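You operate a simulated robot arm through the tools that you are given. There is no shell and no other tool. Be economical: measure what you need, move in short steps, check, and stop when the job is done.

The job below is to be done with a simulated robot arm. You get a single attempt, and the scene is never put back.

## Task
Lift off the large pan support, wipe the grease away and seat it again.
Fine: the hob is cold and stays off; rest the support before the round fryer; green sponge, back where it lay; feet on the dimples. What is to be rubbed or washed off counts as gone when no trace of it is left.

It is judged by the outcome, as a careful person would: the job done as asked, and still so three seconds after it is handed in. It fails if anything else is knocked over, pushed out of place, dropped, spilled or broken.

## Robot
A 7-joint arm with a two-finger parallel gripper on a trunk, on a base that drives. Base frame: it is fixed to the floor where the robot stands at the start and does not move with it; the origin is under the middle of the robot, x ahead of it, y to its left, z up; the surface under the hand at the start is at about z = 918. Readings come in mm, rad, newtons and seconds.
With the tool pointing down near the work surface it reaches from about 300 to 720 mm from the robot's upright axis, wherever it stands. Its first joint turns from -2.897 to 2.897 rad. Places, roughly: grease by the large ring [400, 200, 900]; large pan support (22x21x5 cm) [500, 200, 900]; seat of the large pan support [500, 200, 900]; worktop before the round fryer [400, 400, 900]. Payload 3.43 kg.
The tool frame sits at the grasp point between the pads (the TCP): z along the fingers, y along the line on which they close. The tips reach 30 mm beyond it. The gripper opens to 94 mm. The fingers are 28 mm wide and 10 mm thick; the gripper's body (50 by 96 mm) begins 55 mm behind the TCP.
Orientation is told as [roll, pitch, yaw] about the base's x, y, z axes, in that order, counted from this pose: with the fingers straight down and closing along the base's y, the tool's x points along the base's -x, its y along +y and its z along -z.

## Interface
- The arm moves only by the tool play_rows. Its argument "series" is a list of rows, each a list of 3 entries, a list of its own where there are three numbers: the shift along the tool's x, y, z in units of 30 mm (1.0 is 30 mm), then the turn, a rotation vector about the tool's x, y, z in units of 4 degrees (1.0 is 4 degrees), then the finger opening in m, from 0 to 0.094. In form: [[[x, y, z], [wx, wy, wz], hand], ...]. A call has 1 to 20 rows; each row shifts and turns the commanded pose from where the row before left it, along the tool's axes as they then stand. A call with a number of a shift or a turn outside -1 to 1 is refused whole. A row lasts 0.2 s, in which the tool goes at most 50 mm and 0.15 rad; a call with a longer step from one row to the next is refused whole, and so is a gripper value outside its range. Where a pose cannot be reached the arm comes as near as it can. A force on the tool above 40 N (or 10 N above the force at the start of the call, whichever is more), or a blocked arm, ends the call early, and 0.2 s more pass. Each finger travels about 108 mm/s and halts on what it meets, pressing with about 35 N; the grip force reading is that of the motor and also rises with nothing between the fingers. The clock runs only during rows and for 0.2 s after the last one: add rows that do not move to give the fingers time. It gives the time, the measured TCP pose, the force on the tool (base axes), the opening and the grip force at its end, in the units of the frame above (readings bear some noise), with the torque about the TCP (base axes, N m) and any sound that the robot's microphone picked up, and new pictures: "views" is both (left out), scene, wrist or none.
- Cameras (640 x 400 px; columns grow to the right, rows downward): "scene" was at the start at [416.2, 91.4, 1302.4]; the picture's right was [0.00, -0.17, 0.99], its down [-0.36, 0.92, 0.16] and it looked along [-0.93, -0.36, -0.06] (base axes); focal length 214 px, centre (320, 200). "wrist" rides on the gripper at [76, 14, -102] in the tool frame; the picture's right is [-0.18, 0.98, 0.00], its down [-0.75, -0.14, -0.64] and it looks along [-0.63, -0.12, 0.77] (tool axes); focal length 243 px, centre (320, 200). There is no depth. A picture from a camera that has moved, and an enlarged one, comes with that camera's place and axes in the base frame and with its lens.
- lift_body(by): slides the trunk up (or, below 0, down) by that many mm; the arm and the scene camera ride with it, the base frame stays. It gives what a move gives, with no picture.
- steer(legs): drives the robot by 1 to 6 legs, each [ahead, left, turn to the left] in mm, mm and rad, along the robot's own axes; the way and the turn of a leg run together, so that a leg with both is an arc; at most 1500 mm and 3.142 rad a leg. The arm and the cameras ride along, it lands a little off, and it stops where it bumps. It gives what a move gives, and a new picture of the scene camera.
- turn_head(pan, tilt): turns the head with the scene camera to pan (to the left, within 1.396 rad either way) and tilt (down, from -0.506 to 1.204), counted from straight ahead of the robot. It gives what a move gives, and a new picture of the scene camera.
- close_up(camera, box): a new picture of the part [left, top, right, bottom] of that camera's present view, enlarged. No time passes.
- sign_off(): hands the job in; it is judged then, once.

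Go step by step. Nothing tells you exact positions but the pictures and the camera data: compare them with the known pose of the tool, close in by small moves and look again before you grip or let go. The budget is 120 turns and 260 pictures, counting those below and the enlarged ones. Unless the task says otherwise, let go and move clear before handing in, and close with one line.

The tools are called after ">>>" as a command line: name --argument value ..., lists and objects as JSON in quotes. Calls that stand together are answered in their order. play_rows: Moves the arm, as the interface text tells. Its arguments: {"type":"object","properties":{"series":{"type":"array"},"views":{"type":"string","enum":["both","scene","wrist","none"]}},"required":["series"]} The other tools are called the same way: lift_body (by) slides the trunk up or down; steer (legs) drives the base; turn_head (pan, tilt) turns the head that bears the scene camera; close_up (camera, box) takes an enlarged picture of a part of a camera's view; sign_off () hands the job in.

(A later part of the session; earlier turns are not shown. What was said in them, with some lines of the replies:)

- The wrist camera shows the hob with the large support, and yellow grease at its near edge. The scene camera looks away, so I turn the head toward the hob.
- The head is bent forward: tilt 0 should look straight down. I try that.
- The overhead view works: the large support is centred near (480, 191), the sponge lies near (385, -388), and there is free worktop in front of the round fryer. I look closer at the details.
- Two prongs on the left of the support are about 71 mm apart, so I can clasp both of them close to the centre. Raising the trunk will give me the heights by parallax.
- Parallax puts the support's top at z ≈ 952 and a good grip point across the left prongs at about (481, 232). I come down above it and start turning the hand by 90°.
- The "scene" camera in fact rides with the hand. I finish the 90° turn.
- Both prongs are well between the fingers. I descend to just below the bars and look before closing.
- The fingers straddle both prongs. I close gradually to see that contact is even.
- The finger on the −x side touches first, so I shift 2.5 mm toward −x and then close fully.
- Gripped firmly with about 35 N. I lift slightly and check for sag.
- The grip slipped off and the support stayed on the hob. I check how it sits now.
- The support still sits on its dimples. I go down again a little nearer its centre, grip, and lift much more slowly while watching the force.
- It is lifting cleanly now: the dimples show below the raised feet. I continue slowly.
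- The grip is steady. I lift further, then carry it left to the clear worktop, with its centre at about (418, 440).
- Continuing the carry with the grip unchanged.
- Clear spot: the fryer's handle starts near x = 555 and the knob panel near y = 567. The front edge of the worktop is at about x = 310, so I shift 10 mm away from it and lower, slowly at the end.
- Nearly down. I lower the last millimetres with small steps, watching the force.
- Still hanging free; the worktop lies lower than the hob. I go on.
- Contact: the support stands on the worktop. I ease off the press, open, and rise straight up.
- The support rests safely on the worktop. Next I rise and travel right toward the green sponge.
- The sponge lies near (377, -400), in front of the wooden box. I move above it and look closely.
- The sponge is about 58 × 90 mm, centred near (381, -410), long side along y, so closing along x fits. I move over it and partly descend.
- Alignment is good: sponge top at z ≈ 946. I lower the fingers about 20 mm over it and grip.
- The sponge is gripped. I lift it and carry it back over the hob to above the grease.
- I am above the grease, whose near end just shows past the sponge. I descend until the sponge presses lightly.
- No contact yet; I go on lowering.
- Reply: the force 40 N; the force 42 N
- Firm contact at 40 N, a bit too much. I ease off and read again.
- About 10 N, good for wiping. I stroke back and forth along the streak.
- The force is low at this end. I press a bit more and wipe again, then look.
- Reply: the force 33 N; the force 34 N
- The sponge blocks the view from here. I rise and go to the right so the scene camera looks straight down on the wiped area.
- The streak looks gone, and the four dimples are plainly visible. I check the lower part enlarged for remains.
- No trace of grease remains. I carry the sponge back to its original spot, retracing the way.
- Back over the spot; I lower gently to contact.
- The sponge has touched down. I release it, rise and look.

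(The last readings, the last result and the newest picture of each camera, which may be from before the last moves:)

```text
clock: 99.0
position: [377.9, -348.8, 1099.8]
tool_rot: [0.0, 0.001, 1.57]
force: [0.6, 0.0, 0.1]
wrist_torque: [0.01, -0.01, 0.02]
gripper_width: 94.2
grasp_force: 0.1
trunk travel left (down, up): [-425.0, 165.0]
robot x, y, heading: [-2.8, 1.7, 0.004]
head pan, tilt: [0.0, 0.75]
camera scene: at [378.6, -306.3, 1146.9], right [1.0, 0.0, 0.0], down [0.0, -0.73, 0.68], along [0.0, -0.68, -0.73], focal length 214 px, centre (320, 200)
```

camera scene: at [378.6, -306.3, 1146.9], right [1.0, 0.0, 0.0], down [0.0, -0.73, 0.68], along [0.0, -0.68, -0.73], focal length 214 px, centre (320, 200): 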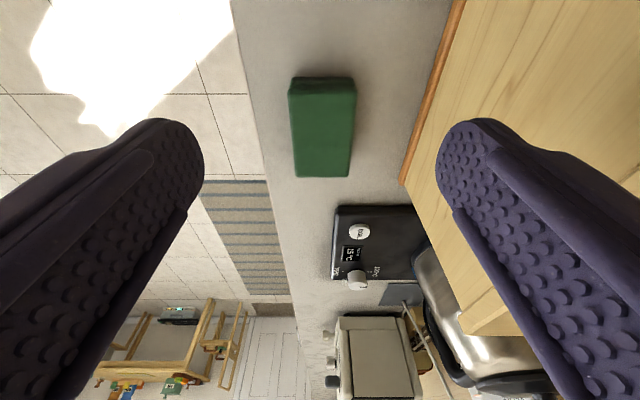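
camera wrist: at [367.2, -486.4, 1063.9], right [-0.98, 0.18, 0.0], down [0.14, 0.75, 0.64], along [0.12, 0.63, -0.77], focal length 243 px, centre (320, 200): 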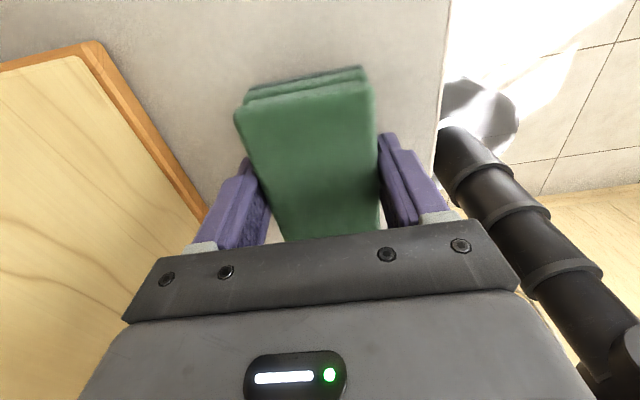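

The sponge lies where it was. Now back to the support on the worktop.

>>> play_rows --series '[[[-0.5, -0.03, 0], [0, 0, 0], 0.094], [[-1, -0.06, 0], [0, 0, 0], 0.094], [[-1, -0.06, 0], [0, 0, 0], 0.094], [[-1, -0.06, 0], [0, 0, 0], 0.094], [[-1, -0.06, 0], [0, 0, 0], 0.094], [[-1, -0.06, 0], [0, 0, 0], 0.094], [[-1, -0.06, 0], [0, 0, 0], 0.094], [[-1, -0.06, 0], [0, 0, 0], 0.094], [[-1, -0.06, 0], [0, 0, 0], 0.094], [[-1, -0.06, 0], [0, 0, 0], 0.094], [[-1, -0.06, 0], [0, 0, 0], 0.094], [[-1, -0.06, 0], [0, 0, 0], 0.094], [[-1, -0.06, 0], [0, 0, 0], 0.094], [[-1, -0.06, 0], [0, 0, 0], 0.094], [[-1, -0.06, 0], [0, 0, 0], 0.094], [[-1, -0.06, 0], [0, 0, 0], 0.094], [[-1, -0.06, 0], [0, 0, 0], 0.094], [[-1, -0.06, 0], [0, 0, 0], 0.094], [[-1, -0.06, 0], [0, 0, 0], 0.094], [[-1, -0.06, 0], [0, 0, 0], 0.094]]' --views "none"

>>> play_rows --series '[[[-1, -0.06, 0], [0, 0, 0], 0.094], [[-1, -0.06, 0], [0, 0, 0], 0.094], [[-1, -0.06, 0], [0, 0, 0], 0.094], [[-1, -0.06, 0], [0, 0, 0], 0.094], [[-1, -0.06, 0], [0, 0, 0], 0.094], [[-1, -0.06, 0], [0, 0, 0], 0.094], [[-1, -0.06, 0], [0, 0, 0], 0.094], [[-1, -0.08, 0], [0, 0, 0], 0.094], [[0, 0, 1], [0, 0, 0], 0.094], [[0, 0, 1], [0, 0, 0], 0.094], [[0, 0, 0], [0, 0, 0], 0.094]]' --views "both"

```text
clock: 103.2
position: [411.9, 238.9, 1102.7]
tool_rot: [0.001, 0.0, 1.571]
force: [-0.3, -0.3, 0.3]
wrist_torque: [-0.01, 0.01, 0.0]
gripper_width: 94.1
grasp_force: 0.1
trunk travel left (down, up): [-425.0, 165.0]
robot x, y, heading: [-0.1, 1.6, 0.0]
head pan, tilt: [0.0, 0.75]
```

```text
clock: 105.6
position: [424.0, 478.6, 1044.2]
tool_rot: [0.0, 0.0, 1.569]
force: [-0.1, 0.0, -1.0]
wrist_torque: [0.02, -0.01, 0.01]
gripper_width: 94.1
grasp_force: 0.0
trunk travel left (down, up): [-425.0, 165.0]
robot x, y, heading: [3.4, -0.4, 0.003]
head pan, tilt: [0.0, 0.75]
camera scene: at [425.6, 520.4, 1090.5], right [1.0, 0.0, 0.0], down [0.0, -0.73, 0.68], along [0.0, -0.68, -0.73], focal length 214 px, centre (320, 200)
camera wrist: at [410.2, 401.4, 1146.4], right [-0.98, 0.18, 0.0], down [0.14, 0.75, 0.64], along [0.12, 0.63, -0.77], focal length 243 px, centre (320, 200)
```

scene: 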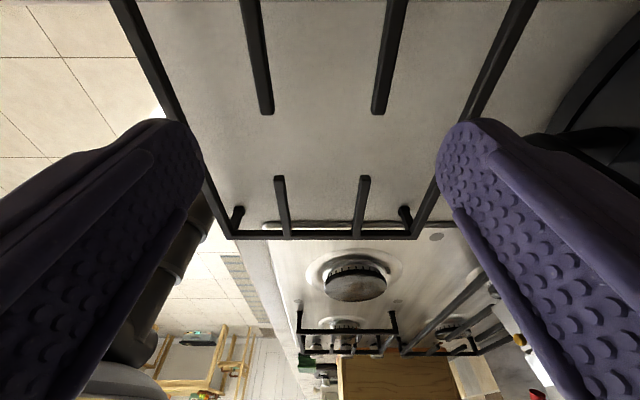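
wrist: 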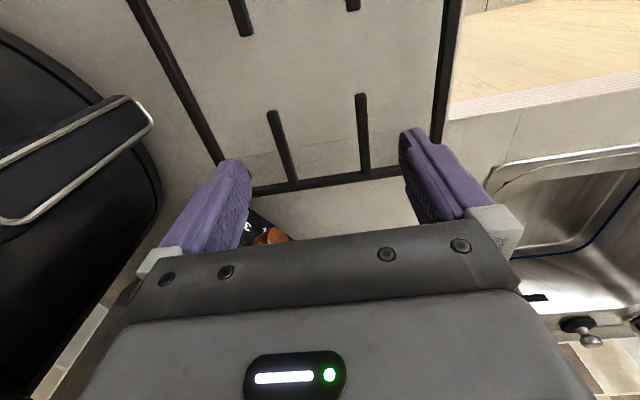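

Nearly identical to when I let go, with about 1.5 mm offset in x that I correct. I descend and grip again.

>>> play_rows --series '[[[0, -0.05, 0.8], [0, 0, 0], 0.094], [[0, 0, 0.8], [0, 0, 0], 0.094], [[0, 0, 0.6], [0, 0, 0], 0.094], [[0, 0, 0.4], [0, 0, 0], 0.094], [[0, 0, 0.3], [0, 0, 0], 0.094], [[0, 0, 0.1], [0, 0, 0], 0.094], [[0, 0, 0], [0, 0, 0], 0.09], [[0, 0, 0], [0, 0, 0], 0.087], [[0, 0, 0], [0, 0, 0], 0.087]]' --views "both"

```text
clock: 107.6
position: [427.4, 477.6, 953.9]
tool_rot: [0.001, -0.001, 1.571]
force: [-1.8, 0.5, -0.2]
wrist_torque: [0.01, 0.02, -0.06]
gripper_width: 87.9
grasp_force: 0.4
trunk travel left (down, up): [-425.0, 165.0]
robot x, y, heading: [1.6, -1.9, 0.0]
head pan, tilt: [0.0, 0.75]
camera scene: at [430.0, 520.0, 1000.8], right [1.0, 0.0, 0.0], down [0.0, -0.73, 0.68], along [0.0, -0.68, -0.73], focal length 214 px, centre (320, 200)
camera wrist: at [414.7, 401.0, 1056.7], right [-0.98, 0.18, 0.0], down [0.14, 0.75, 0.64], along [0.12, 0.63, -0.77], focal length 243 px, centre (320, 200)
```

scene: 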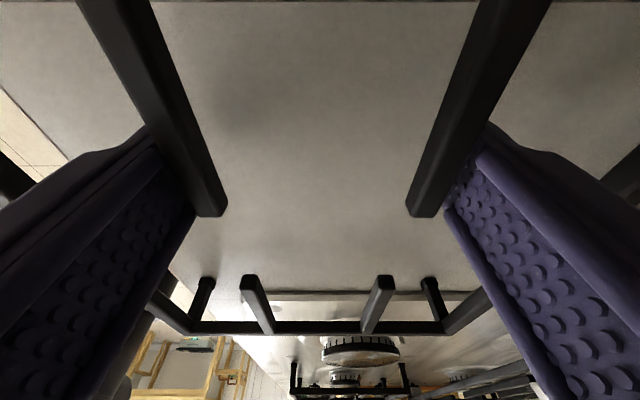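
wrist: 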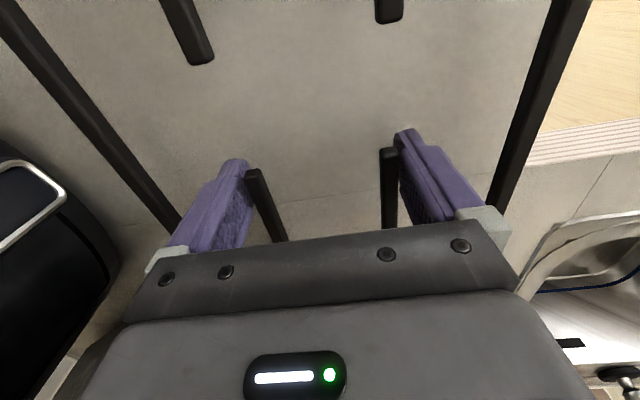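

A touch off: I shift 1.3 mm toward −x, then close and lift slowly.

>>> play_rows --series '[[[0, 0.045, 0], [0, 0, 0], 0.09], [[0, 0, 0], [0, 0, 0], 0.087], [[0, 0, 0], [0, 0, 0], 0.08], [[0, 0, 0], [0, 0, 0], 0.05], [[0, 0, 0], [0, 0, 0], 0.0], [[0, 0, 0], [0, 0, 0], 0.0]]' --views "none"

>>> play_rows --series '[[[0, 0, -0.05], [0, 0, 0], 0.0], [[0, 0, -0.05], [0, 0, 0], 0.0], [[0, 0, -0.05], [0, 0, 0], 0.0], [[0, 0, -0.08], [0, 0, 0], 0.0], [[0, 0, -0.1], [0, 0, 0], 0.0], [[0, 0, -0.1], [0, 0, 0], 0.0], [[0, 0, -0.1], [0, 0, 0], 0.0], [[0, 0, -0.1], [0, 0, 0], 0.0], [[0, 0, -0.1], [0, 0, 0], 0.0], [[0, 0, -0.1], [0, 0, 0], 0.0]]' --views "both"

```text
clock: 109.0
position: [428.4, 476.6, 954.1]
tool_rot: [0.001, 0.001, 1.572]
force: [0.0, 0.2, 0.4]
wrist_torque: [-0.22, -0.02, -0.22]
gripper_width: 85.1
grasp_force: 35.2
trunk travel left (down, up): [-425.0, 165.0]
robot x, y, heading: [1.7, 0.7, 0.002]
head pan, tilt: [0.0, 0.75]
```

```text
clock: 111.2
position: [427.6, 476.4, 978.3]
tool_rot: [0.001, 0.0, 1.572]
force: [-0.2, 0.0, -2.7]
wrist_torque: [0.12, -0.01, -0.04]
gripper_width: 85.4
grasp_force: 35.3
trunk travel left (down, up): [-425.0, 165.0]
robot x, y, heading: [0.1, -0.6, -0.002]
head pan, tilt: [0.0, 0.75]
camera scene: at [428.7, 519.3, 1024.8], right [1.0, 0.0, 0.0], down [0.0, -0.73, 0.68], along [0.0, -0.68, -0.73], focal length 214 px, centre (320, 200)
camera wrist: at [413.4, 400.3, 1080.8], right [-0.98, 0.18, 0.0], down [0.14, 0.75, 0.64], along [0.12, 0.63, -0.77], focal length 243 px, centre (320, 200)
```

scene: 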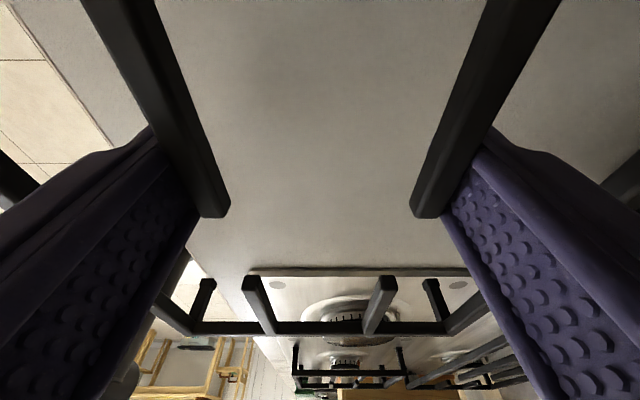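
wrist: 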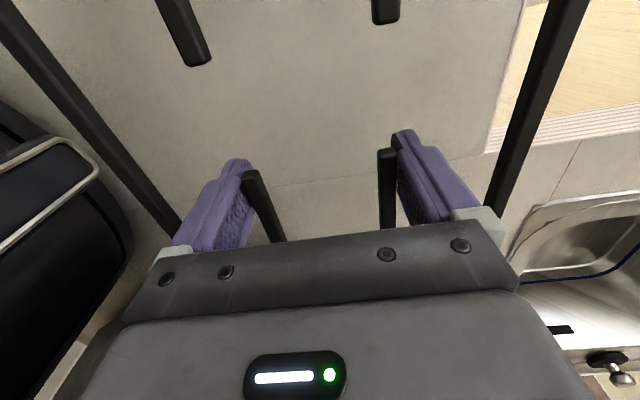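

Lifted well. I raise it further and carry it back over the seat.

>>> play_rows --series '[[[0, 0, -0.1], [0, 0, 0], 0.0], [[0, 0, -0.15], [0, 0, 0], 0.0], [[0, 0, -0.2], [0, 0, 0], 0.0], [[0, 0, -0.2], [0, 0, 0], 0.0], [[0, 0, -0.2], [0, 0, 0], 0.0], [[0, 0, -0.2], [0, 0, 0], 0.0], [[0, 0, -0.2], [0, 0, 0], 0.0], [[0, 0, -0.2], [0, 0, 0], 0.0], [[0, 0, -0.2], [0, 0, 0], 0.0], [[0, 0, -0.15], [0, 0, 0], 0.0], [[0, 0, -0.06], [0, 0, 0], 0.0], [[0, 0, 0], [0, 0, 0], 0.0]]' --views "none"

>>> play_rows --series '[[[0.1, -0.02, 0], [0, 0, 0], 0.0], [[0.2, -0.04, 0], [0, 0, 0], 0.0], [[0.3, -0.06, 0], [0, 0, 0], 0.0], [[0.3, -0.06, 0], [0, 0, 0], 0.0], [[0.3, -0.06, 0], [0, 0, 0], 0.0], [[0.3, -0.06, 0], [0, 0, 0], 0.0], [[0.3, -0.06, 0], [0, 0, 0], 0.0], [[0.3, -0.06, 0], [0, 0, 0], 0.0], [[0.3, -0.06, 0], [0, 0, 0], 0.0], [[0.3, -0.06, 0], [0, 0, 0], 0.0], [[0.3, -0.06, 0], [0, 0, 0], 0.0], [[0.3, -0.06, 0], [0, 0, 0], 0.0], [[0.3, -0.06, 0], [0, 0, 0], 0.0], [[0.3, -0.06, 0], [0, 0, 0], 0.0], [[0.3, -0.06, 0], [0, 0, 0], 0.0], [[0.3, -0.06, 0], [0, 0, 0], 0.0], [[0.2, -0.04, 0], [0, 0, 0], 0.0], [[0.1, -0.02, 0], [0, 0, 0], 0.0], [[0, 0, 0], [0, 0, 0], 0.0]]' --views "none"

>>> play_rows --series '[[[0.1, -0.02, 0], [0, 0, 0], 0.0], [[0.2, -0.04, 0], [0, 0, 0], 0.0], [[0.3, -0.06, 0], [0, 0, 0], 0.0], [[0.3, -0.06, 0], [0, 0, 0], 0.0], [[0.3, -0.06, 0], [0, 0, 0], 0.0], [[0.3, -0.06, 0], [0, 0, 0], 0.0], [[0.3, -0.06, 0], [0, 0, 0], 0.0], [[0.3, -0.06, 0], [0, 0, 0], 0.0], [[0.3, -0.06, 0], [0, 0, 0], 0.0], [[0.3, -0.06, 0], [0, 0, 0], 0.0], [[0.3, -0.06, 0], [0, 0, 0], 0.0], [[0.3, -0.06, 0], [0, 0, 0], 0.0], [[0.3, -0.06, 0], [0, 0, 0], 0.0], [[0.2, -0.05, 0], [0, 0, 0], 0.0], [[0.1, -0.03, 0], [0, 0, 0], 0.0], [[0.27, -0.115, 0], [0, 0, 0], 0.0], [[0, 0, 0], [0, 0, 0], 0.0]]' --views "both"

```text
clock: 113.8
position: [427.6, 478.3, 1032.9]
tool_rot: [0.001, 0.0, 1.571]
force: [-0.8, -0.4, -3.6]
wrist_torque: [0.12, 0.02, 0.02]
gripper_width: 85.1
grasp_force: 35.2
trunk travel left (down, up): [-425.0, 165.0]
robot x, y, heading: [0.5, 3.1, -0.004]
head pan, tilt: [0.0, 0.75]
```

```text
clock: 117.8
position: [455.0, 333.5, 1034.7]
tool_rot: [0.0, -0.001, 1.57]
force: [0.0, -0.2, -3.8]
wrist_torque: [0.1, -0.03, 0.02]
gripper_width: 85.3
grasp_force: 34.7
trunk travel left (down, up): [-425.0, 165.0]
robot x, y, heading: [2.1, 2.9, 0.004]
head pan, tilt: [0.0, 0.75]
```

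```text
clock: 121.4
position: [484.3, 208.6, 1033.4]
tool_rot: [0.0, 0.001, 1.571]
force: [0.4, 0.5, -3.2]
wrist_torque: [0.13, -0.03, -0.01]
gripper_width: 85.1
grasp_force: 34.8
trunk travel left (down, up): [-425.0, 165.0]
robot x, y, heading: [-0.7, 0.7, 0.001]
head pan, tilt: [0.0, 0.75]
camera scene: at [486.1, 250.5, 1080.3], right [1.0, 0.0, 0.0], down [0.0, -0.73, 0.68], along [0.0, -0.68, -0.73], focal length 214 px, centre (320, 200)
camera wrist: at [470.8, 131.5, 1136.2], right [-0.98, 0.18, 0.0], down [0.14, 0.75, 0.64], along [0.12, 0.63, -0.77], focal length 243 px, centre (320, 200)
```

scene: 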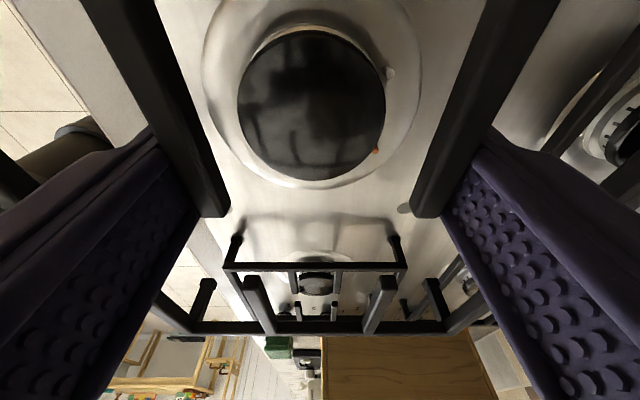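
wrist: 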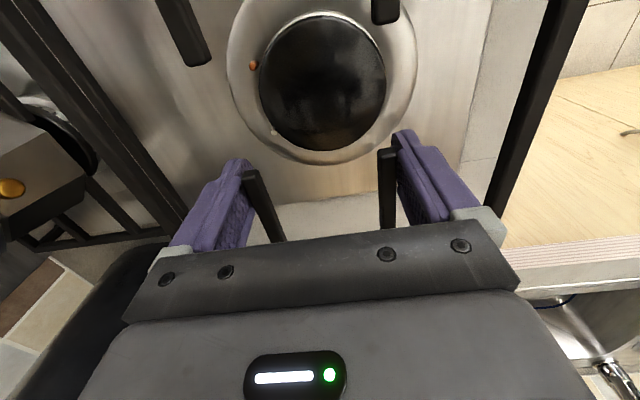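

I overshot by 18 mm in y and 4 mm in x. I correct, then come down to the height of my earlier reference picture to compare.

>>> play_rows --series '[[[-0.15, 0.04, 0], [0, 0, 0], 0.0], [[-0.2, 0.05, 0], [0, 0, 0], 0.0], [[-0.15, 0.05, 0], [0, 0, 0], 0.0], [[-0.1, 0, 0], [0, 0, 0], 0.0], [[0, 0, 0.1], [0, 0, 0], 0.0], [[0, 0, 0.2], [0, 0, 0], 0.0], [[0, 0, 0.2], [0, 0, 0], 0.0], [[0, 0, 0.2], [0, 0, 0], 0.0], [[0, 0, 0.2], [0, 0, 0], 0.0], [[0, 0, 0.2], [0, 0, 0], 0.0], [[0, 0, 0.1], [0, 0, 0], 0.0], [[0, 0, 0], [0, 0, 0], 0.0]]' --views "both"

```text
clock: 124.0
position: [479.0, 225.5, 998.6]
tool_rot: [-0.001, 0.0, 1.569]
force: [0.1, -0.3, -2.9]
wrist_torque: [0.08, 0.01, 0.0]
gripper_width: 85.2
grasp_force: 34.6
trunk travel left (down, up): [-425.0, 165.0]
robot x, y, heading: [-0.4, 1.7, -0.006]
head pan, tilt: [0.0, 0.75]
camera scene: at [480.7, 267.8, 1044.8], right [1.0, 0.0, 0.0], down [0.0, -0.73, 0.68], along [0.0, -0.68, -0.73], focal length 214 px, centre (320, 200)
camera wrist: at [465.4, 148.8, 1100.8], right [-0.98, 0.18, 0.0], down [0.14, 0.75, 0.64], along [0.12, 0.63, -0.77], focal length 243 px, centre (320, 200)
```

scene: 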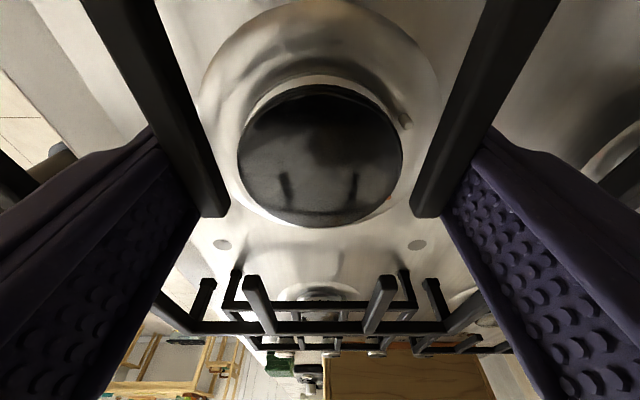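
wrist: 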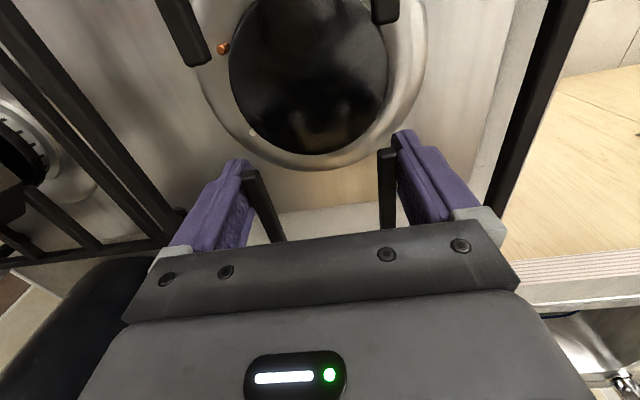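

It matches the reference within a millimetre. I nudge 0.7 mm in −x, lower to about 9 mm above the seat and compare again.

>>> play_rows --series '[[[0, 0.025, 0.05], [0, 0, 0], 0.0], [[0, 0, 0.1], [0, 0, 0], 0.0], [[0, 0, 0.15], [0, 0, 0], 0.0], [[0, 0, 0.15], [0, 0, 0], 0.0], [[0, 0, 0.15], [0, 0, 0], 0.0], [[0, 0, 0.15], [0, 0, 0], 0.0], [[0, 0, 0.1], [0, 0, 0], 0.0], [[0, 0, 0.05], [0, 0, 0], 0.0], [[0, 0, 0], [0, 0, 0], 0.0]]' --views "both"

>>> close_up --camera "scene" --box '[160, 240, 480, 360]'

```text
clock: 126.0
position: [478.0, 226.9, 973.1]
tool_rot: [-0.005, -0.001, 1.572]
force: [-4.9, -5.1, 22.8]
wrist_torque: [-0.35, 1.2, 0.08]
gripper_width: 85.1
grasp_force: 35.0
trunk travel left (down, up): [-425.0, 165.0]
robot x, y, heading: [2.9, -0.5, 0.004]
head pan, tilt: [0.0, 0.75]
stopped in row 9: the force on the tool passed its limit at 43 N (the readings are from after the stop); the commanded pose is now the measured one
camera scene: at [480.0, 268.0, 1020.9], right [1.0, 0.0, 0.0], down [0.0, -0.73, 0.68], along [0.0, -0.68, -0.73], focal length 214 px, centre (320, 200)
camera wrist: at [464.3, 148.9, 1076.5], right [-0.98, 0.18, 0.0], down [0.14, 0.75, 0.64], along [0.12, 0.63, -0.77], focal length 243 px, centre (320, 200)
```

scene: 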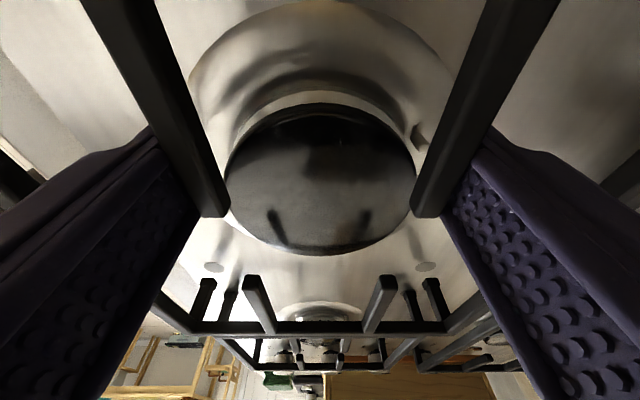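
wrist: 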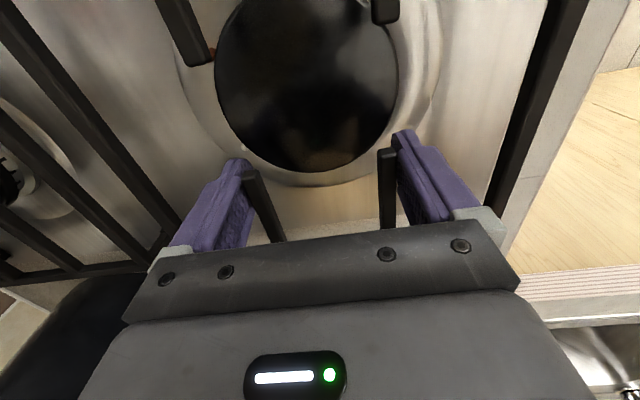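

```text
2.00 times, centred on (320, 300) of scene
camera zoom: at [480.0, 268.0, 1020.9], right [1.0, 0.0, 0.0], down [0.0, -0.73, 0.68], along [0.0, -0.68, -0.73], focal length 429 px, centre (320, 0)
```

zoom: 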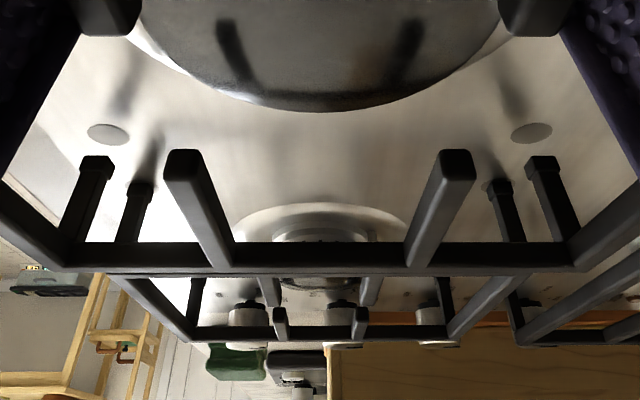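

The −x fingertip seems to be landing on the edge of the burner cap: the torque points there, and the feet are still some 13 mm up. I will set the support down 12 mm to the left on the flat hob and re-grip it further out, so the fingers clear the cap.

>>> play_rows --series '[[[0, 0, -0.1], [0, 0, 0], 0.0], [[0, 0, -0.15], [0, 0, 0], 0.0], [[-0.15, 0, 0], [0, 0, 0], 0.0], [[-0.2, 0, 0], [0, 0, 0], 0.0], [[-0.1, 0, 0], [0, 0, 0], 0.0], [[0, 0, 0.1], [0, 0, 0], 0.0], [[0, 0, 0.1], [0, 0, 0], 0.0], [[0, 0, 0.1], [0, 0, 0], 0.0], [[0, 0, 0.08], [0, 0, 0], 0.0], [[0, 0, 0], [0, 0, 0], 0.0]]' --views "both"

```text
clock: 128.2
position: [480.7, 239.0, 970.9]
tool_rot: [-0.003, -0.001, 1.57]
force: [0.0, 0.1, -3.3]
wrist_torque: [0.11, 0.01, -0.01]
gripper_width: 85.2
grasp_force: 35.3
trunk travel left (down, up): [-425.0, 165.0]
robot x, y, heading: [0.2, -0.5, -0.001]
head pan, tilt: [0.0, 0.75]
camera scene: at [481.8, 281.7, 1016.1], right [1.0, 0.0, 0.0], down [0.0, -0.73, 0.68], along [0.0, -0.68, -0.73], focal length 214 px, centre (320, 200)
camera wrist: at [466.2, 162.7, 1071.8], right [-0.98, 0.18, 0.0], down [0.14, 0.75, 0.64], along [0.12, 0.63, -0.77], focal length 243 px, centre (320, 200)
```

scene: 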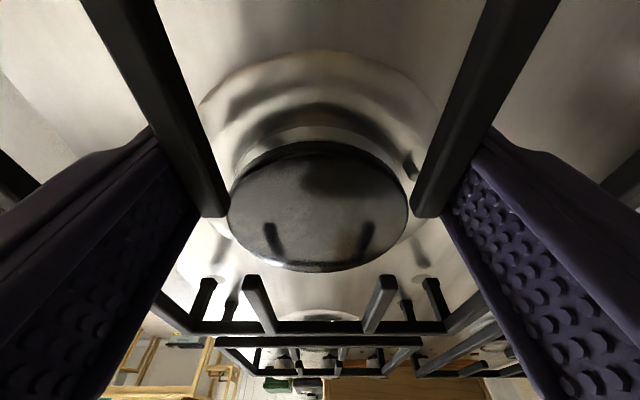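
wrist: 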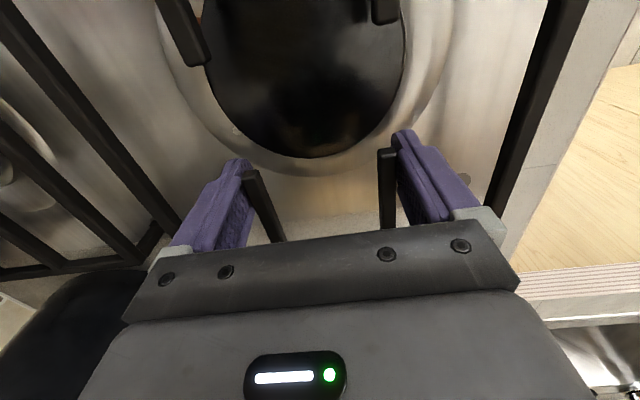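

Clear of the cap now. I lower gently onto the hob.

>>> play_rows --series '[[[0, 0, 0.07], [0, 0, 0], 0.0], [[0, 0, 0.07], [0, 0, 0], 0.0], [[0, 0, 0], [0, 0, 0], 0.0]]' --views "none"

>>> play_rows --series '[[[0, 0, 0.07], [0, 0, 0], 0.0], [[0, 0, 0], [0, 0, 0], 0.0]]' --views "none"

>>> play_rows --series '[[[0, 0, 0.07], [0, 0, 0], 0.0], [[0, 0, 0], [0, 0, 0], 0.0]]' --views "none"

```text
clock: 129.0
position: [481.2, 240.3, 964.6]
tool_rot: [-0.004, -0.001, 1.571]
force: [1.1, 0.3, -3.4]
wrist_torque: [0.15, 0.0, -0.01]
gripper_width: 85.0
grasp_force: 35.0
trunk travel left (down, up): [-425.0, 165.0]
robot x, y, heading: [3.1, 0.3, -0.001]
head pan, tilt: [0.0, 0.75]
```

```text
clock: 129.6
position: [481.1, 239.9, 963.1]
tool_rot: [-0.004, -0.003, 1.571]
force: [-0.8, -0.1, -2.6]
wrist_torque: [0.17, 0.01, -0.03]
gripper_width: 85.3
grasp_force: 35.3
trunk travel left (down, up): [-425.0, 165.0]
robot x, y, heading: [1.6, 2.4, 0.001]
head pan, tilt: [0.0, 0.75]
```

```text
clock: 130.2
position: [480.7, 240.3, 962.5]
tool_rot: [-0.005, -0.002, 1.571]
force: [0.3, -0.8, 10.4]
wrist_torque: [-0.78, 0.45, -0.07]
gripper_width: 85.0
grasp_force: 34.8
trunk travel left (down, up): [-425.0, 165.0]
robot x, y, heading: [2.5, -1.9, 0.003]
head pan, tilt: [0.0, 0.75]
```

Contact on the hob. I release, slide the hand 10 mm outward along the prongs, and look before re-gripping.

>>> play_rows --series '[[[0, 0, -0.04], [0, 0, 0], 0.0], [[0, 0, 0], [0, 0, 0], 0.087], [[0, 0, 0], [0, 0, 0], 0.09], [[0, 0, 0], [0, 0, 0], 0.094], [[0, 0, 0], [0, 0, 0], 0.094], [[-0.15, 0, 0], [0, 0, 0], 0.094], [[-0.19, 0, 0], [0, 0, 0], 0.094], [[0, 0, 0], [0, 0, 0], 0.094]]' --views "both"

```text
clock: 132.0
position: [480.1, 249.8, 962.1]
tool_rot: [-0.003, 0.0, 1.571]
force: [0.1, -0.7, 0.3]
wrist_torque: [-0.01, -0.01, 0.04]
gripper_width: 93.9
grasp_force: 0.2
trunk travel left (down, up): [-425.0, 165.0]
robot x, y, heading: [-2.8, 0.2, 0.001]
head pan, tilt: [0.0, 0.75]
camera scene: at [482.0, 291.5, 1008.4], right [1.0, 0.0, 0.0], down [0.0, -0.73, 0.68], along [0.0, -0.68, -0.73], focal length 214 px, centre (320, 200)
camera wrist: at [466.4, 172.5, 1064.2], right [-0.98, 0.18, 0.0], down [0.14, 0.75, 0.64], along [0.12, 0.63, -0.77], focal length 243 px, centre (320, 200)
```

scene: 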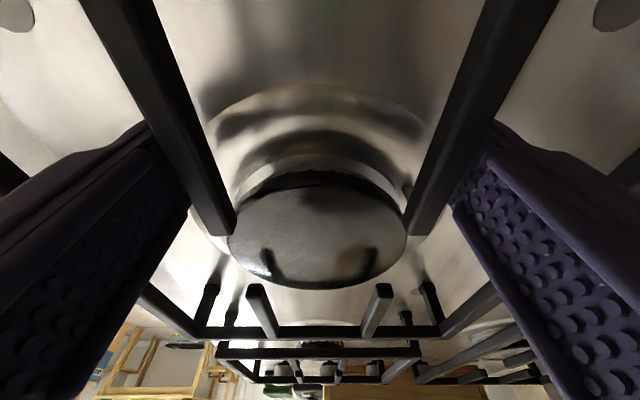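
wrist: 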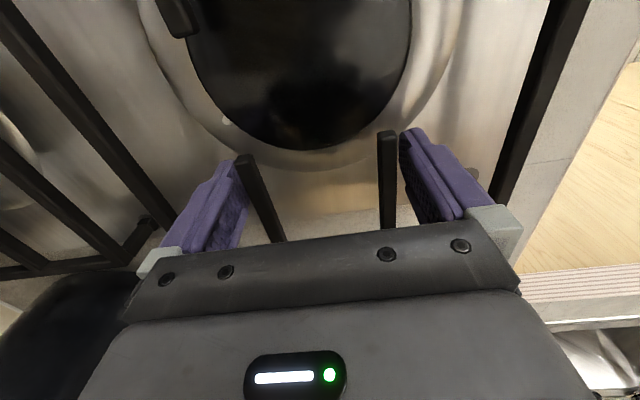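

Centred on the prongs. I grip and lift slowly by about 15 mm.

>>> play_rows --series '[[[0, 0, 0], [0, 0, 0], 0.09], [[0, 0, 0], [0, 0, 0], 0.087], [[0, 0, 0], [0, 0, 0], 0.08], [[0, 0, 0], [0, 0, 0], 0.05], [[0, 0, 0], [0, 0, 0], 0.0], [[0, 0, 0], [0, 0, 0], 0.0], [[0, 0, -0.03], [0, 0, 0], 0.0], [[0, 0, -0.05], [0, 0, 0], 0.0], [[0, 0, -0.05], [0, 0, 0], 0.0], [[0, 0, -0.07], [0, 0, 0], 0.0], [[0, 0, -0.1], [0, 0, 0], 0.0], [[0, 0, -0.1], [0, 0, 0], 0.0], [[0, 0, -0.1], [0, 0, 0], 0.0], [[0, 0, 0], [0, 0, 0], 0.0]]' --views "both"

```text
clock: 135.0
position: [480.3, 250.5, 975.3]
tool_rot: [-0.004, -0.003, 1.571]
force: [0.3, 0.3, -3.0]
wrist_torque: [0.14, -0.01, -0.03]
gripper_width: 85.2
grasp_force: 35.2
trunk travel left (down, up): [-425.0, 165.0]
robot x, y, heading: [3.8, 1.2, -0.003]
head pan, tilt: [0.0, 0.75]
camera scene: at [481.5, 293.6, 1022.3], right [1.0, 0.0, 0.0], down [0.0, -0.73, 0.68], along [0.0, -0.68, -0.73], focal length 214 px, centre (320, 200)
camera wrist: at [465.9, 174.6, 1078.1], right [-0.98, 0.18, 0.0], down [0.14, 0.75, 0.64], along [0.12, 0.63, -0.77], focal length 243 px, centre (320, 200)
```

scene: 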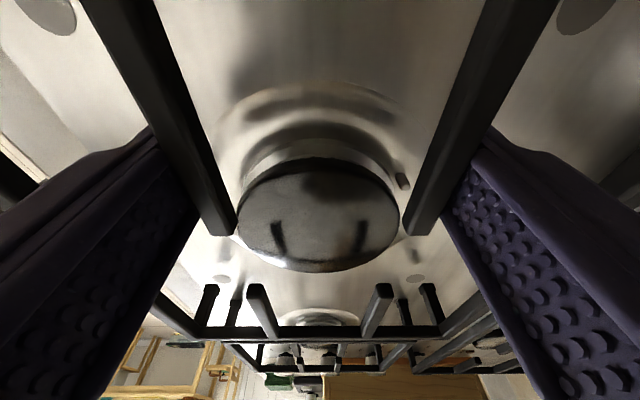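
wrist: 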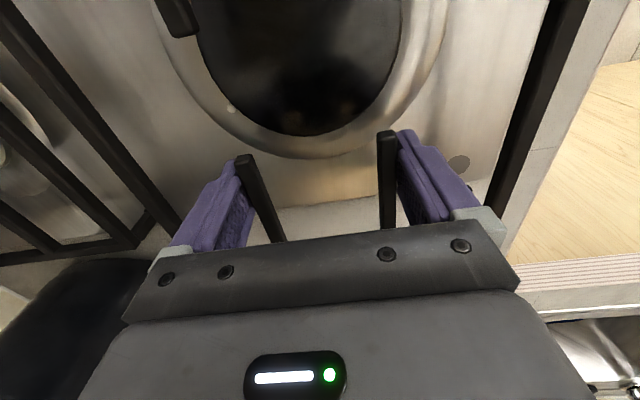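

Lifted. I zoom in on the far feet and dimples to measure the remaining offset.

>>> close_up --camera "scene" --box '[180, 260, 260, 310]'

>>> close_up --camera "scene" --box '[380, 260, 460, 310]'

```text
8.00 times, centred on (220, 285) of scene
camera zoom: at [481.5, 293.6, 1022.3], right [1.0, 0.0, 0.0], down [0.0, -0.73, 0.68], along [0.0, -0.68, -0.73], focal length 1716 px, centre (1120, -480)
```

zoom: 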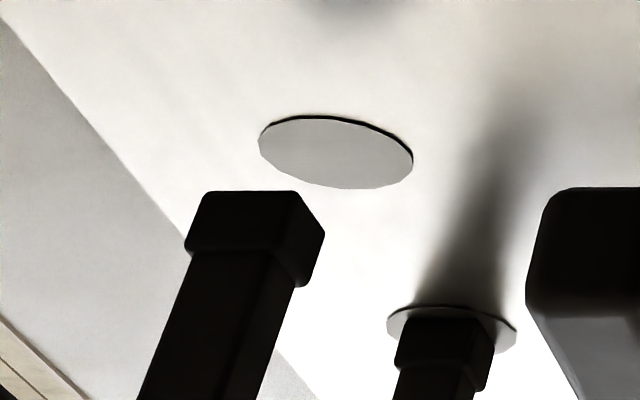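

```text
8.00 times, centred on (420, 285) of scene
camera zoom: at [481.5, 293.6, 1022.3], right [1.0, 0.0, 0.0], down [0.0, -0.73, 0.68], along [0.0, -0.68, -0.73], focal length 1716 px, centre (-480, -480)
```

zoom: 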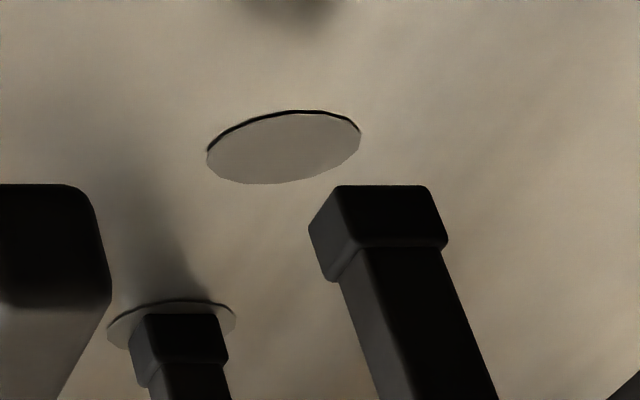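

The far feet sit about 13.5 mm left of the dimples and 1 mm in +x. I shift, lower part way, and measure again.

>>> play_rows --series '[[[0.1, 0.015, 0], [0, 0, 0], 0.0], [[0.2, 0.018, 0], [0, 0, 0], 0.0], [[0.15, 0, 0], [0, 0, 0], 0.0], [[0, 0, 0.1], [0, 0, 0], 0.0], [[0, 0, 0.1], [0, 0, 0], 0.0], [[0, 0, 0.1], [0, 0, 0], 0.0], [[0, 0, 0], [0, 0, 0], 0.0]]' --views "both"

>>> close_up --camera "scene" --box '[180, 255, 260, 305]'

>>> close_up --camera "scene" --box '[380, 255, 460, 305]'

```text
clock: 136.6
position: [480.7, 239.2, 967.1]
tool_rot: [-0.003, -0.003, 1.571]
force: [-0.4, 0.1, -3.9]
wrist_torque: [0.17, 0.02, -0.01]
gripper_width: 85.4
grasp_force: 35.1
trunk travel left (down, up): [-425.0, 165.0]
robot x, y, heading: [0.3, -3.0, -0.002]
head pan, tilt: [0.0, 0.75]
camera scene: at [481.8, 280.0, 1013.7], right [1.0, 0.0, 0.0], down [0.0, -0.73, 0.68], along [0.0, -0.68, -0.73], focal length 214 px, centre (320, 200)
camera wrist: at [466.2, 160.9, 1069.4], right [-0.98, 0.18, 0.0], down [0.14, 0.75, 0.64], along [0.12, 0.63, -0.77], focal length 243 px, centre (320, 200)
```

scene: 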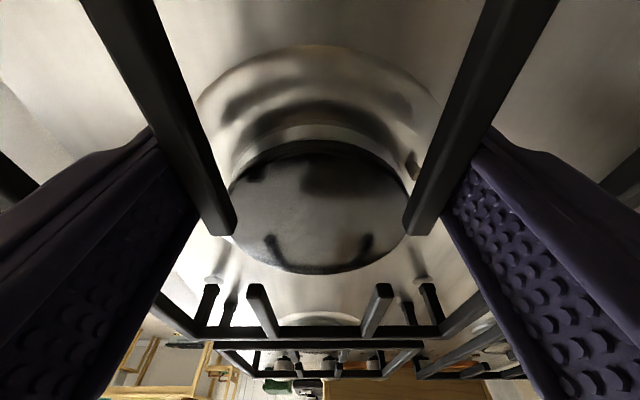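
wrist: 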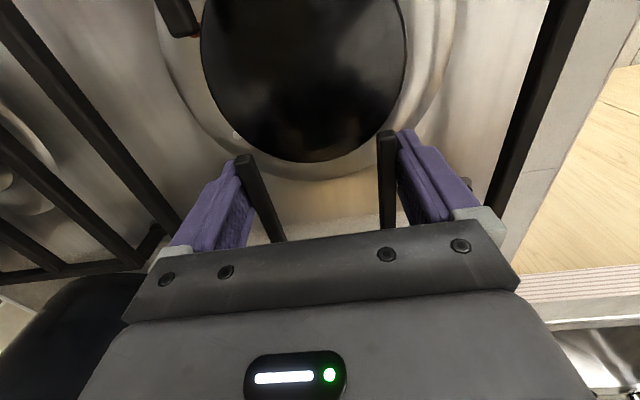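

```text
8.00 times, centred on (220, 280) of scene
camera zoom: at [481.8, 280.0, 1013.7], right [1.0, 0.0, 0.0], down [0.0, -0.73, 0.68], along [0.0, -0.68, -0.73], focal length 1716 px, centre (1120, -440)
```

zoom: 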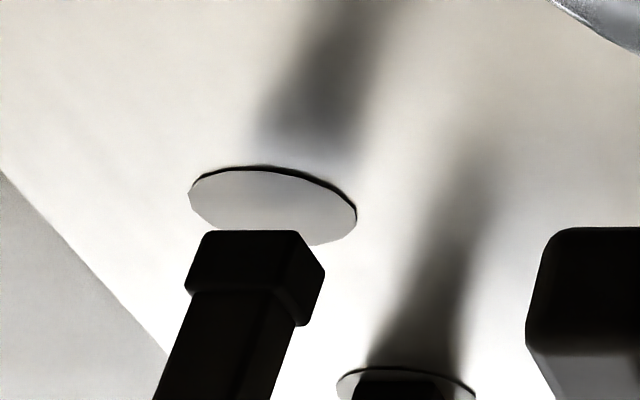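

```text
8.00 times, centred on (420, 280) of scene
camera zoom: at [481.8, 280.0, 1013.7], right [1.0, 0.0, 0.0], down [0.0, -0.73, 0.68], along [0.0, -0.68, -0.73], focal length 1716 px, centre (-480, -440)
```

zoom: 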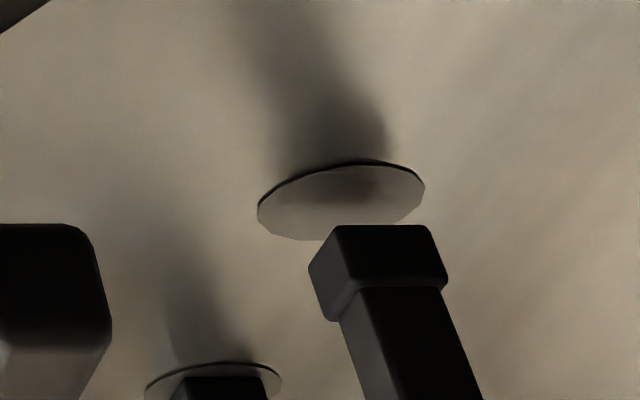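

Now y matches and x is about 1.2 mm off. I correct this and lower the last 6 mm gently.

>>> play_rows --series '[[[0, 0.04, 0], [0, 0, 0], 0.0], [[0, 0, 0.05], [0, 0, 0], 0.0], [[0, 0, 0.05], [0, 0, 0], 0.0], [[0, 0, 0], [0, 0, 0], 0.0]]' --views "scene"

>>> close_up --camera "scene" --box '[180, 255, 260, 305]'

>>> close_up --camera "scene" --box '[380, 255, 460, 305]'

```text
clock: 137.6
position: [477.4, 237.4, 964.6]
tool_rot: [-0.003, -0.002, 1.57]
force: [0.0, 0.0, -2.7]
wrist_torque: [0.18, 0.01, 0.02]
gripper_width: 85.1
grasp_force: 34.8
trunk travel left (down, up): [-425.0, 165.0]
robot x, y, heading: [-1.1, 0.5, -0.0]
head pan, tilt: [0.0, 0.75]
camera scene: at [479.6, 279.9, 1011.2], right [1.0, 0.0, 0.0], down [0.0, -0.73, 0.68], along [0.0, -0.68, -0.73], focal length 214 px, centre (320, 200)
```

scene: 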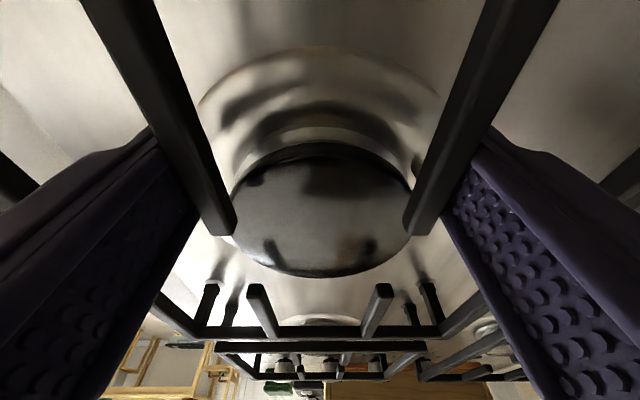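

```text
8.00 times, centred on (220, 280) of scene
camera zoom: at [479.6, 279.9, 1011.2], right [1.0, 0.0, 0.0], down [0.0, -0.73, 0.68], along [0.0, -0.68, -0.73], focal length 1716 px, centre (1120, -440)
```

zoom: 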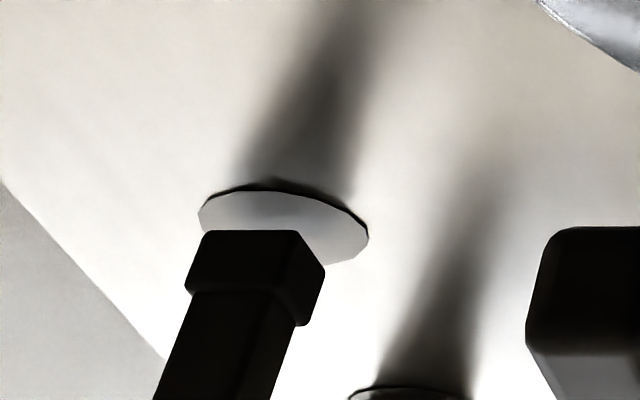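

```text
8.00 times, centred on (420, 280) of scene
camera zoom: at [479.6, 279.9, 1011.2], right [1.0, 0.0, 0.0], down [0.0, -0.73, 0.68], along [0.0, -0.68, -0.73], focal length 1716 px, centre (-480, -440)
```

zoom: 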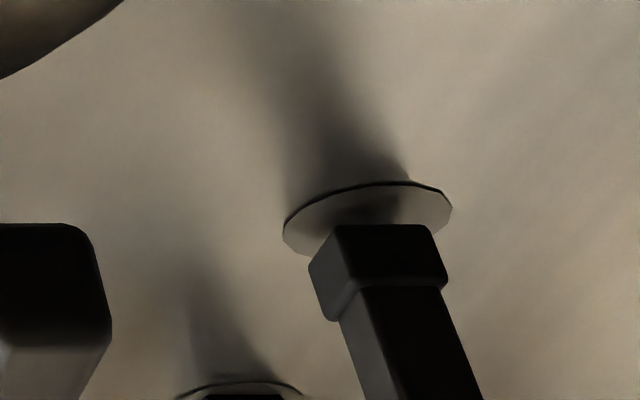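

Within about 1 mm in x and y, well inside the dimples. I make the final lowering.

>>> play_rows --series '[[[0, -0.02, 0.04], [0, 0, 0], 0.0], [[0, 0, 0.04], [0, 0, 0], 0.0], [[0, 0, 0.03], [0, 0, 0], 0.0], [[0, 0, 0], [0, 0, 0], 0.0]]' --views "none"

>>> play_rows --series '[[[0, 0, 0.04], [0, 0, 0], 0.0], [[0, 0, 0], [0, 0, 0], 0.0]]' --views "scene"

>>> close_up --camera "scene" --box '[160, 240, 480, 360]'

```text
clock: 138.6
position: [479.1, 239.2, 961.6]
tool_rot: [-0.004, -0.002, 1.571]
force: [0.3, 1.2, 7.9]
wrist_torque: [-0.79, 0.52, -0.09]
gripper_width: 85.2
grasp_force: 35.3
trunk travel left (down, up): [-425.0, 165.0]
robot x, y, heading: [-0.7, 1.7, 0.001]
head pan, tilt: [0.0, 0.75]
```

```text
clock: 139.2
position: [479.7, 237.1, 962.2]
tool_rot: [-0.007, -0.004, 1.572]
force: [0.0, 3.5, 23.4]
wrist_torque: [-0.01, 0.02, -0.05]
gripper_width: 85.1
grasp_force: 35.2
trunk travel left (down, up): [-425.0, 165.0]
robot x, y, heading: [0.4, -5.1, 0.002]
head pan, tilt: [0.0, 0.75]
camera scene: at [480.2, 279.5, 1008.4], right [1.0, 0.0, 0.01], down [0.0, -0.73, 0.68], along [0.01, -0.68, -0.73], focal length 214 px, centre (320, 200)
```

scene: 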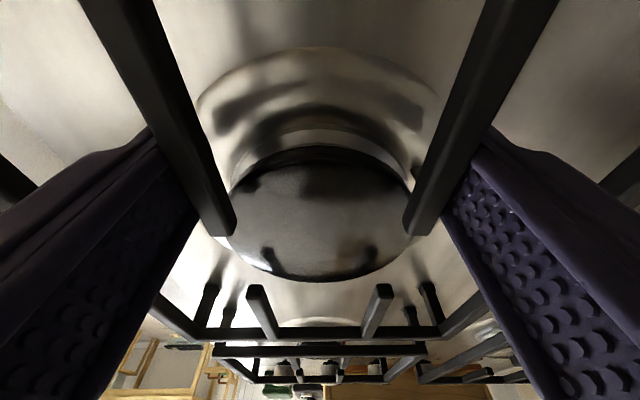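

```text
2.00 times, centred on (320, 300) of scene
camera zoom: at [480.2, 279.5, 1008.4], right [1.0, 0.0, 0.01], down [0.0, -0.73, 0.68], along [0.01, -0.68, -0.73], focal length 429 px, centre (320, 0)
```

zoom: 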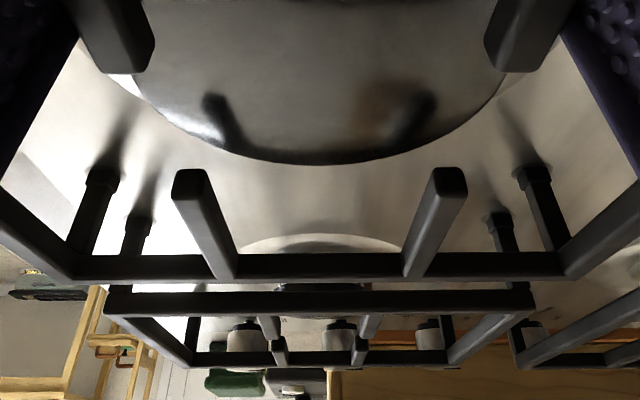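

All four feet seem to bear evenly. I ease off, open, and rise.

>>> play_rows --series '[[[0, 0, -0.06], [0, 0, 0], 0.0], [[0, 0, 0], [0, 0, 0], 0.087], [[0, 0, 0], [0, 0, 0], 0.09], [[0, 0, 0], [0, 0, 0], 0.094], [[0, 0, 0], [0, 0, 0], 0.094], [[0, 0, -0.2], [0, 0, 0], 0.094], [[0, 0, -0.4], [0, 0, 0], 0.094], [[0, 0, -0.8], [0, 0, 0], 0.094], [[0, 0, -1], [0, 0, 0], 0.094], [[0, 0, -1], [0, 0, 0], 0.094], [[0, 0, -1], [0, 0, 0], 0.094], [[0.8, 0, -0.3], [0, 0, 0], 0.094], [[1, 0, 0], [0, 0, 0], 0.094], [[1, 0, 0], [0, 0, 0], 0.094], [[1, 0, 0], [0, 0, 0], 0.094], [[0, 0, 0], [0, 0, 0], 0.094]]' --views "wrist"

>>> turn_head --pan 0.0 --tilt 0.0

>>> close_up --camera "scene" --box '[200, 80, 488, 260]'

```text
clock: 142.6
position: [479.0, 124.4, 1102.8]
tool_rot: [-0.003, -0.002, 1.57]
force: [-0.3, 0.0, 0.2]
wrist_torque: [0.0, 0.0, 0.03]
gripper_width: 94.1
grasp_force: 0.1
trunk travel left (down, up): [-425.0, 165.0]
robot x, y, heading: [-1.6, 2.8, -0.003]
head pan, tilt: [0.0, 0.75]
camera wrist: at [463.5, 47.2, 1205.7], right [-0.98, 0.18, 0.0], down [0.14, 0.75, 0.64], along [0.12, 0.63, -0.77], focal length 243 px, centre (320, 200)
```

wrist: 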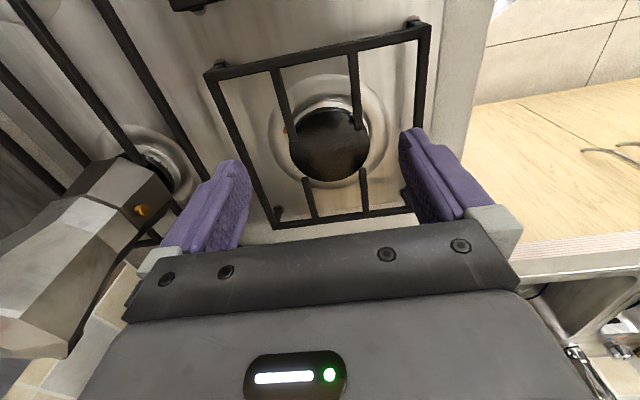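

```text
clock: 143.7
position: [478.0, 123.2, 1103.9]
tool_rot: [-0.004, 0.0, 1.571]
force: [-0.3, -0.1, -0.7]
wrist_torque: [0.0, 0.01, -0.01]
gripper_width: 93.8
grasp_force: 0.0
trunk travel left (down, up): [-425.0, 165.0]
robot x, y, heading: [2.7, -1.6, 0.001]
head pan, tilt: [0.0, 0.0]
camera scene: at [479.1, 234.0, 1142.9], right [1.0, 0.0, 0.0], down [0.0, -1.0, 0.0], along [0.0, 0.0, -1.0], focal length 214 px, centre (320, 200)
```

scene: 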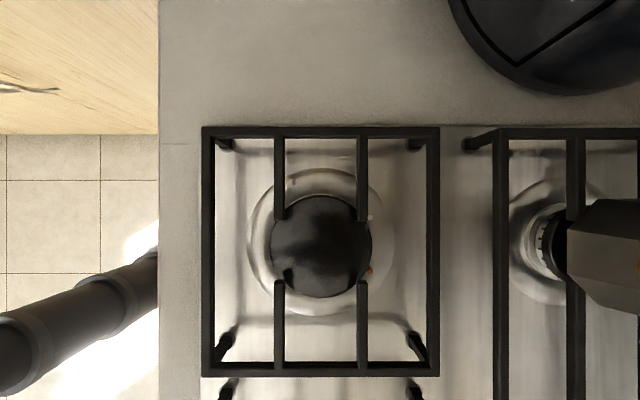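

```text
2.22 times, centred on (344, 170) of scene
camera zoom: at [479.1, 234.0, 1142.9], right [1.0, 0.0, 0.0], down [0.0, -1.0, 0.0], along [0.0, 0.0, -1.0], focal length 477 px, centre (267, 267)
```

zoom: 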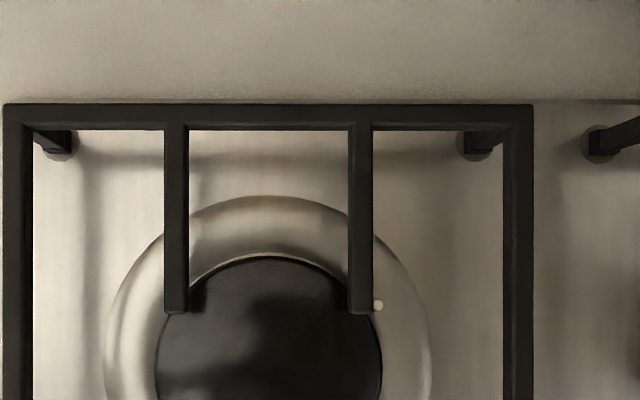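

The support looks seated. I check the feet closely for centring.

>>> close_up --camera "scene" --box '[196, 120, 276, 170]'

>>> close_up --camera "scene" --box '[380, 120, 460, 170]'

>>> close_up --camera "scene" --box '[196, 310, 276, 360]'

>>> close_up --camera "scene" --box '[380, 310, 460, 360]'

```text
8.00 times, centred on (236, 145) of scene
camera zoom: at [479.1, 234.0, 1142.9], right [1.0, 0.0, 0.0], down [0.0, -1.0, 0.0], along [0.0, 0.0, -1.0], focal length 1716 px, centre (992, 640)
```

zoom: 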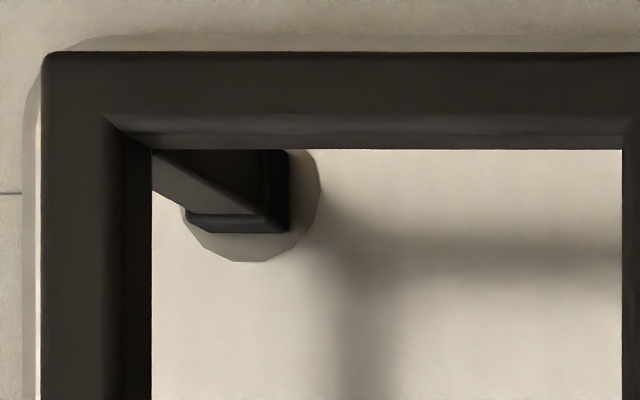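

```text
8.00 times, centred on (420, 145) of scene
camera zoom: at [479.1, 234.0, 1142.9], right [1.0, 0.0, 0.0], down [0.0, -1.0, 0.0], along [0.0, 0.0, -1.0], focal length 1716 px, centre (-480, 640)
```

zoom: 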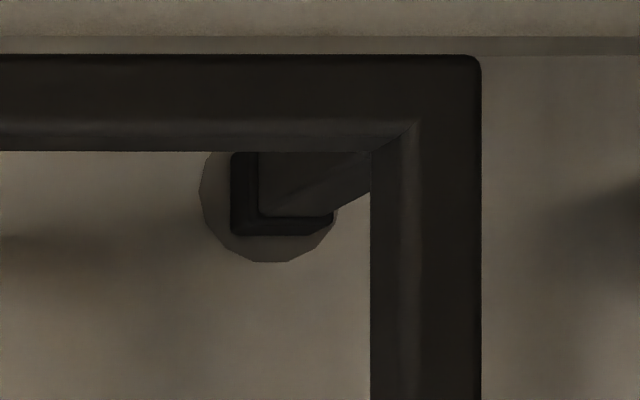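

```text
8.00 times, centred on (236, 335) of scene
camera zoom: at [479.1, 234.0, 1142.9], right [1.0, 0.0, 0.0], down [0.0, -1.0, 0.0], along [0.0, 0.0, -1.0], focal length 1716 px, centre (992, -880)
```

zoom: 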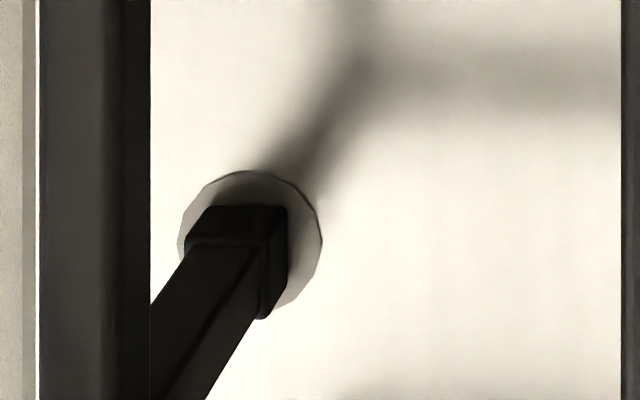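

```text
8.00 times, centred on (420, 335) of scene
camera zoom: at [479.1, 234.0, 1142.9], right [1.0, 0.0, 0.0], down [0.0, -1.0, 0.0], along [0.0, 0.0, -1.0], focal length 1716 px, centre (-480, -880)
```

zoom: 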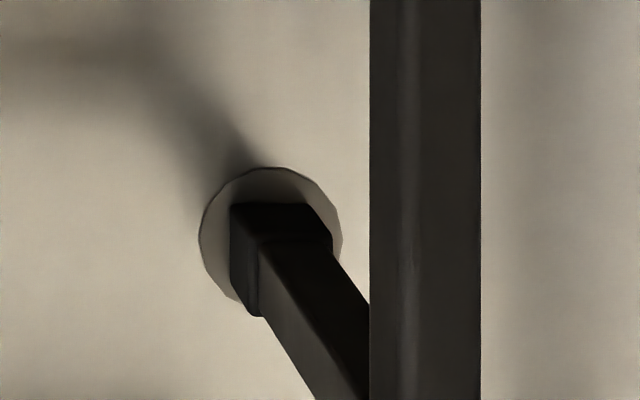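

All four feet sit centred on their dimples, the hob is clean, the sponge is back in its place, and the hand is clear. I hand the job in.

>>> sign_off

```text
The job is handed in.
```

The large pan support is back with all four feet on the dimples. The grease is wiped away with no trace left in close-up pictures, and the green sponge lies where it was, to within about a millimetre.
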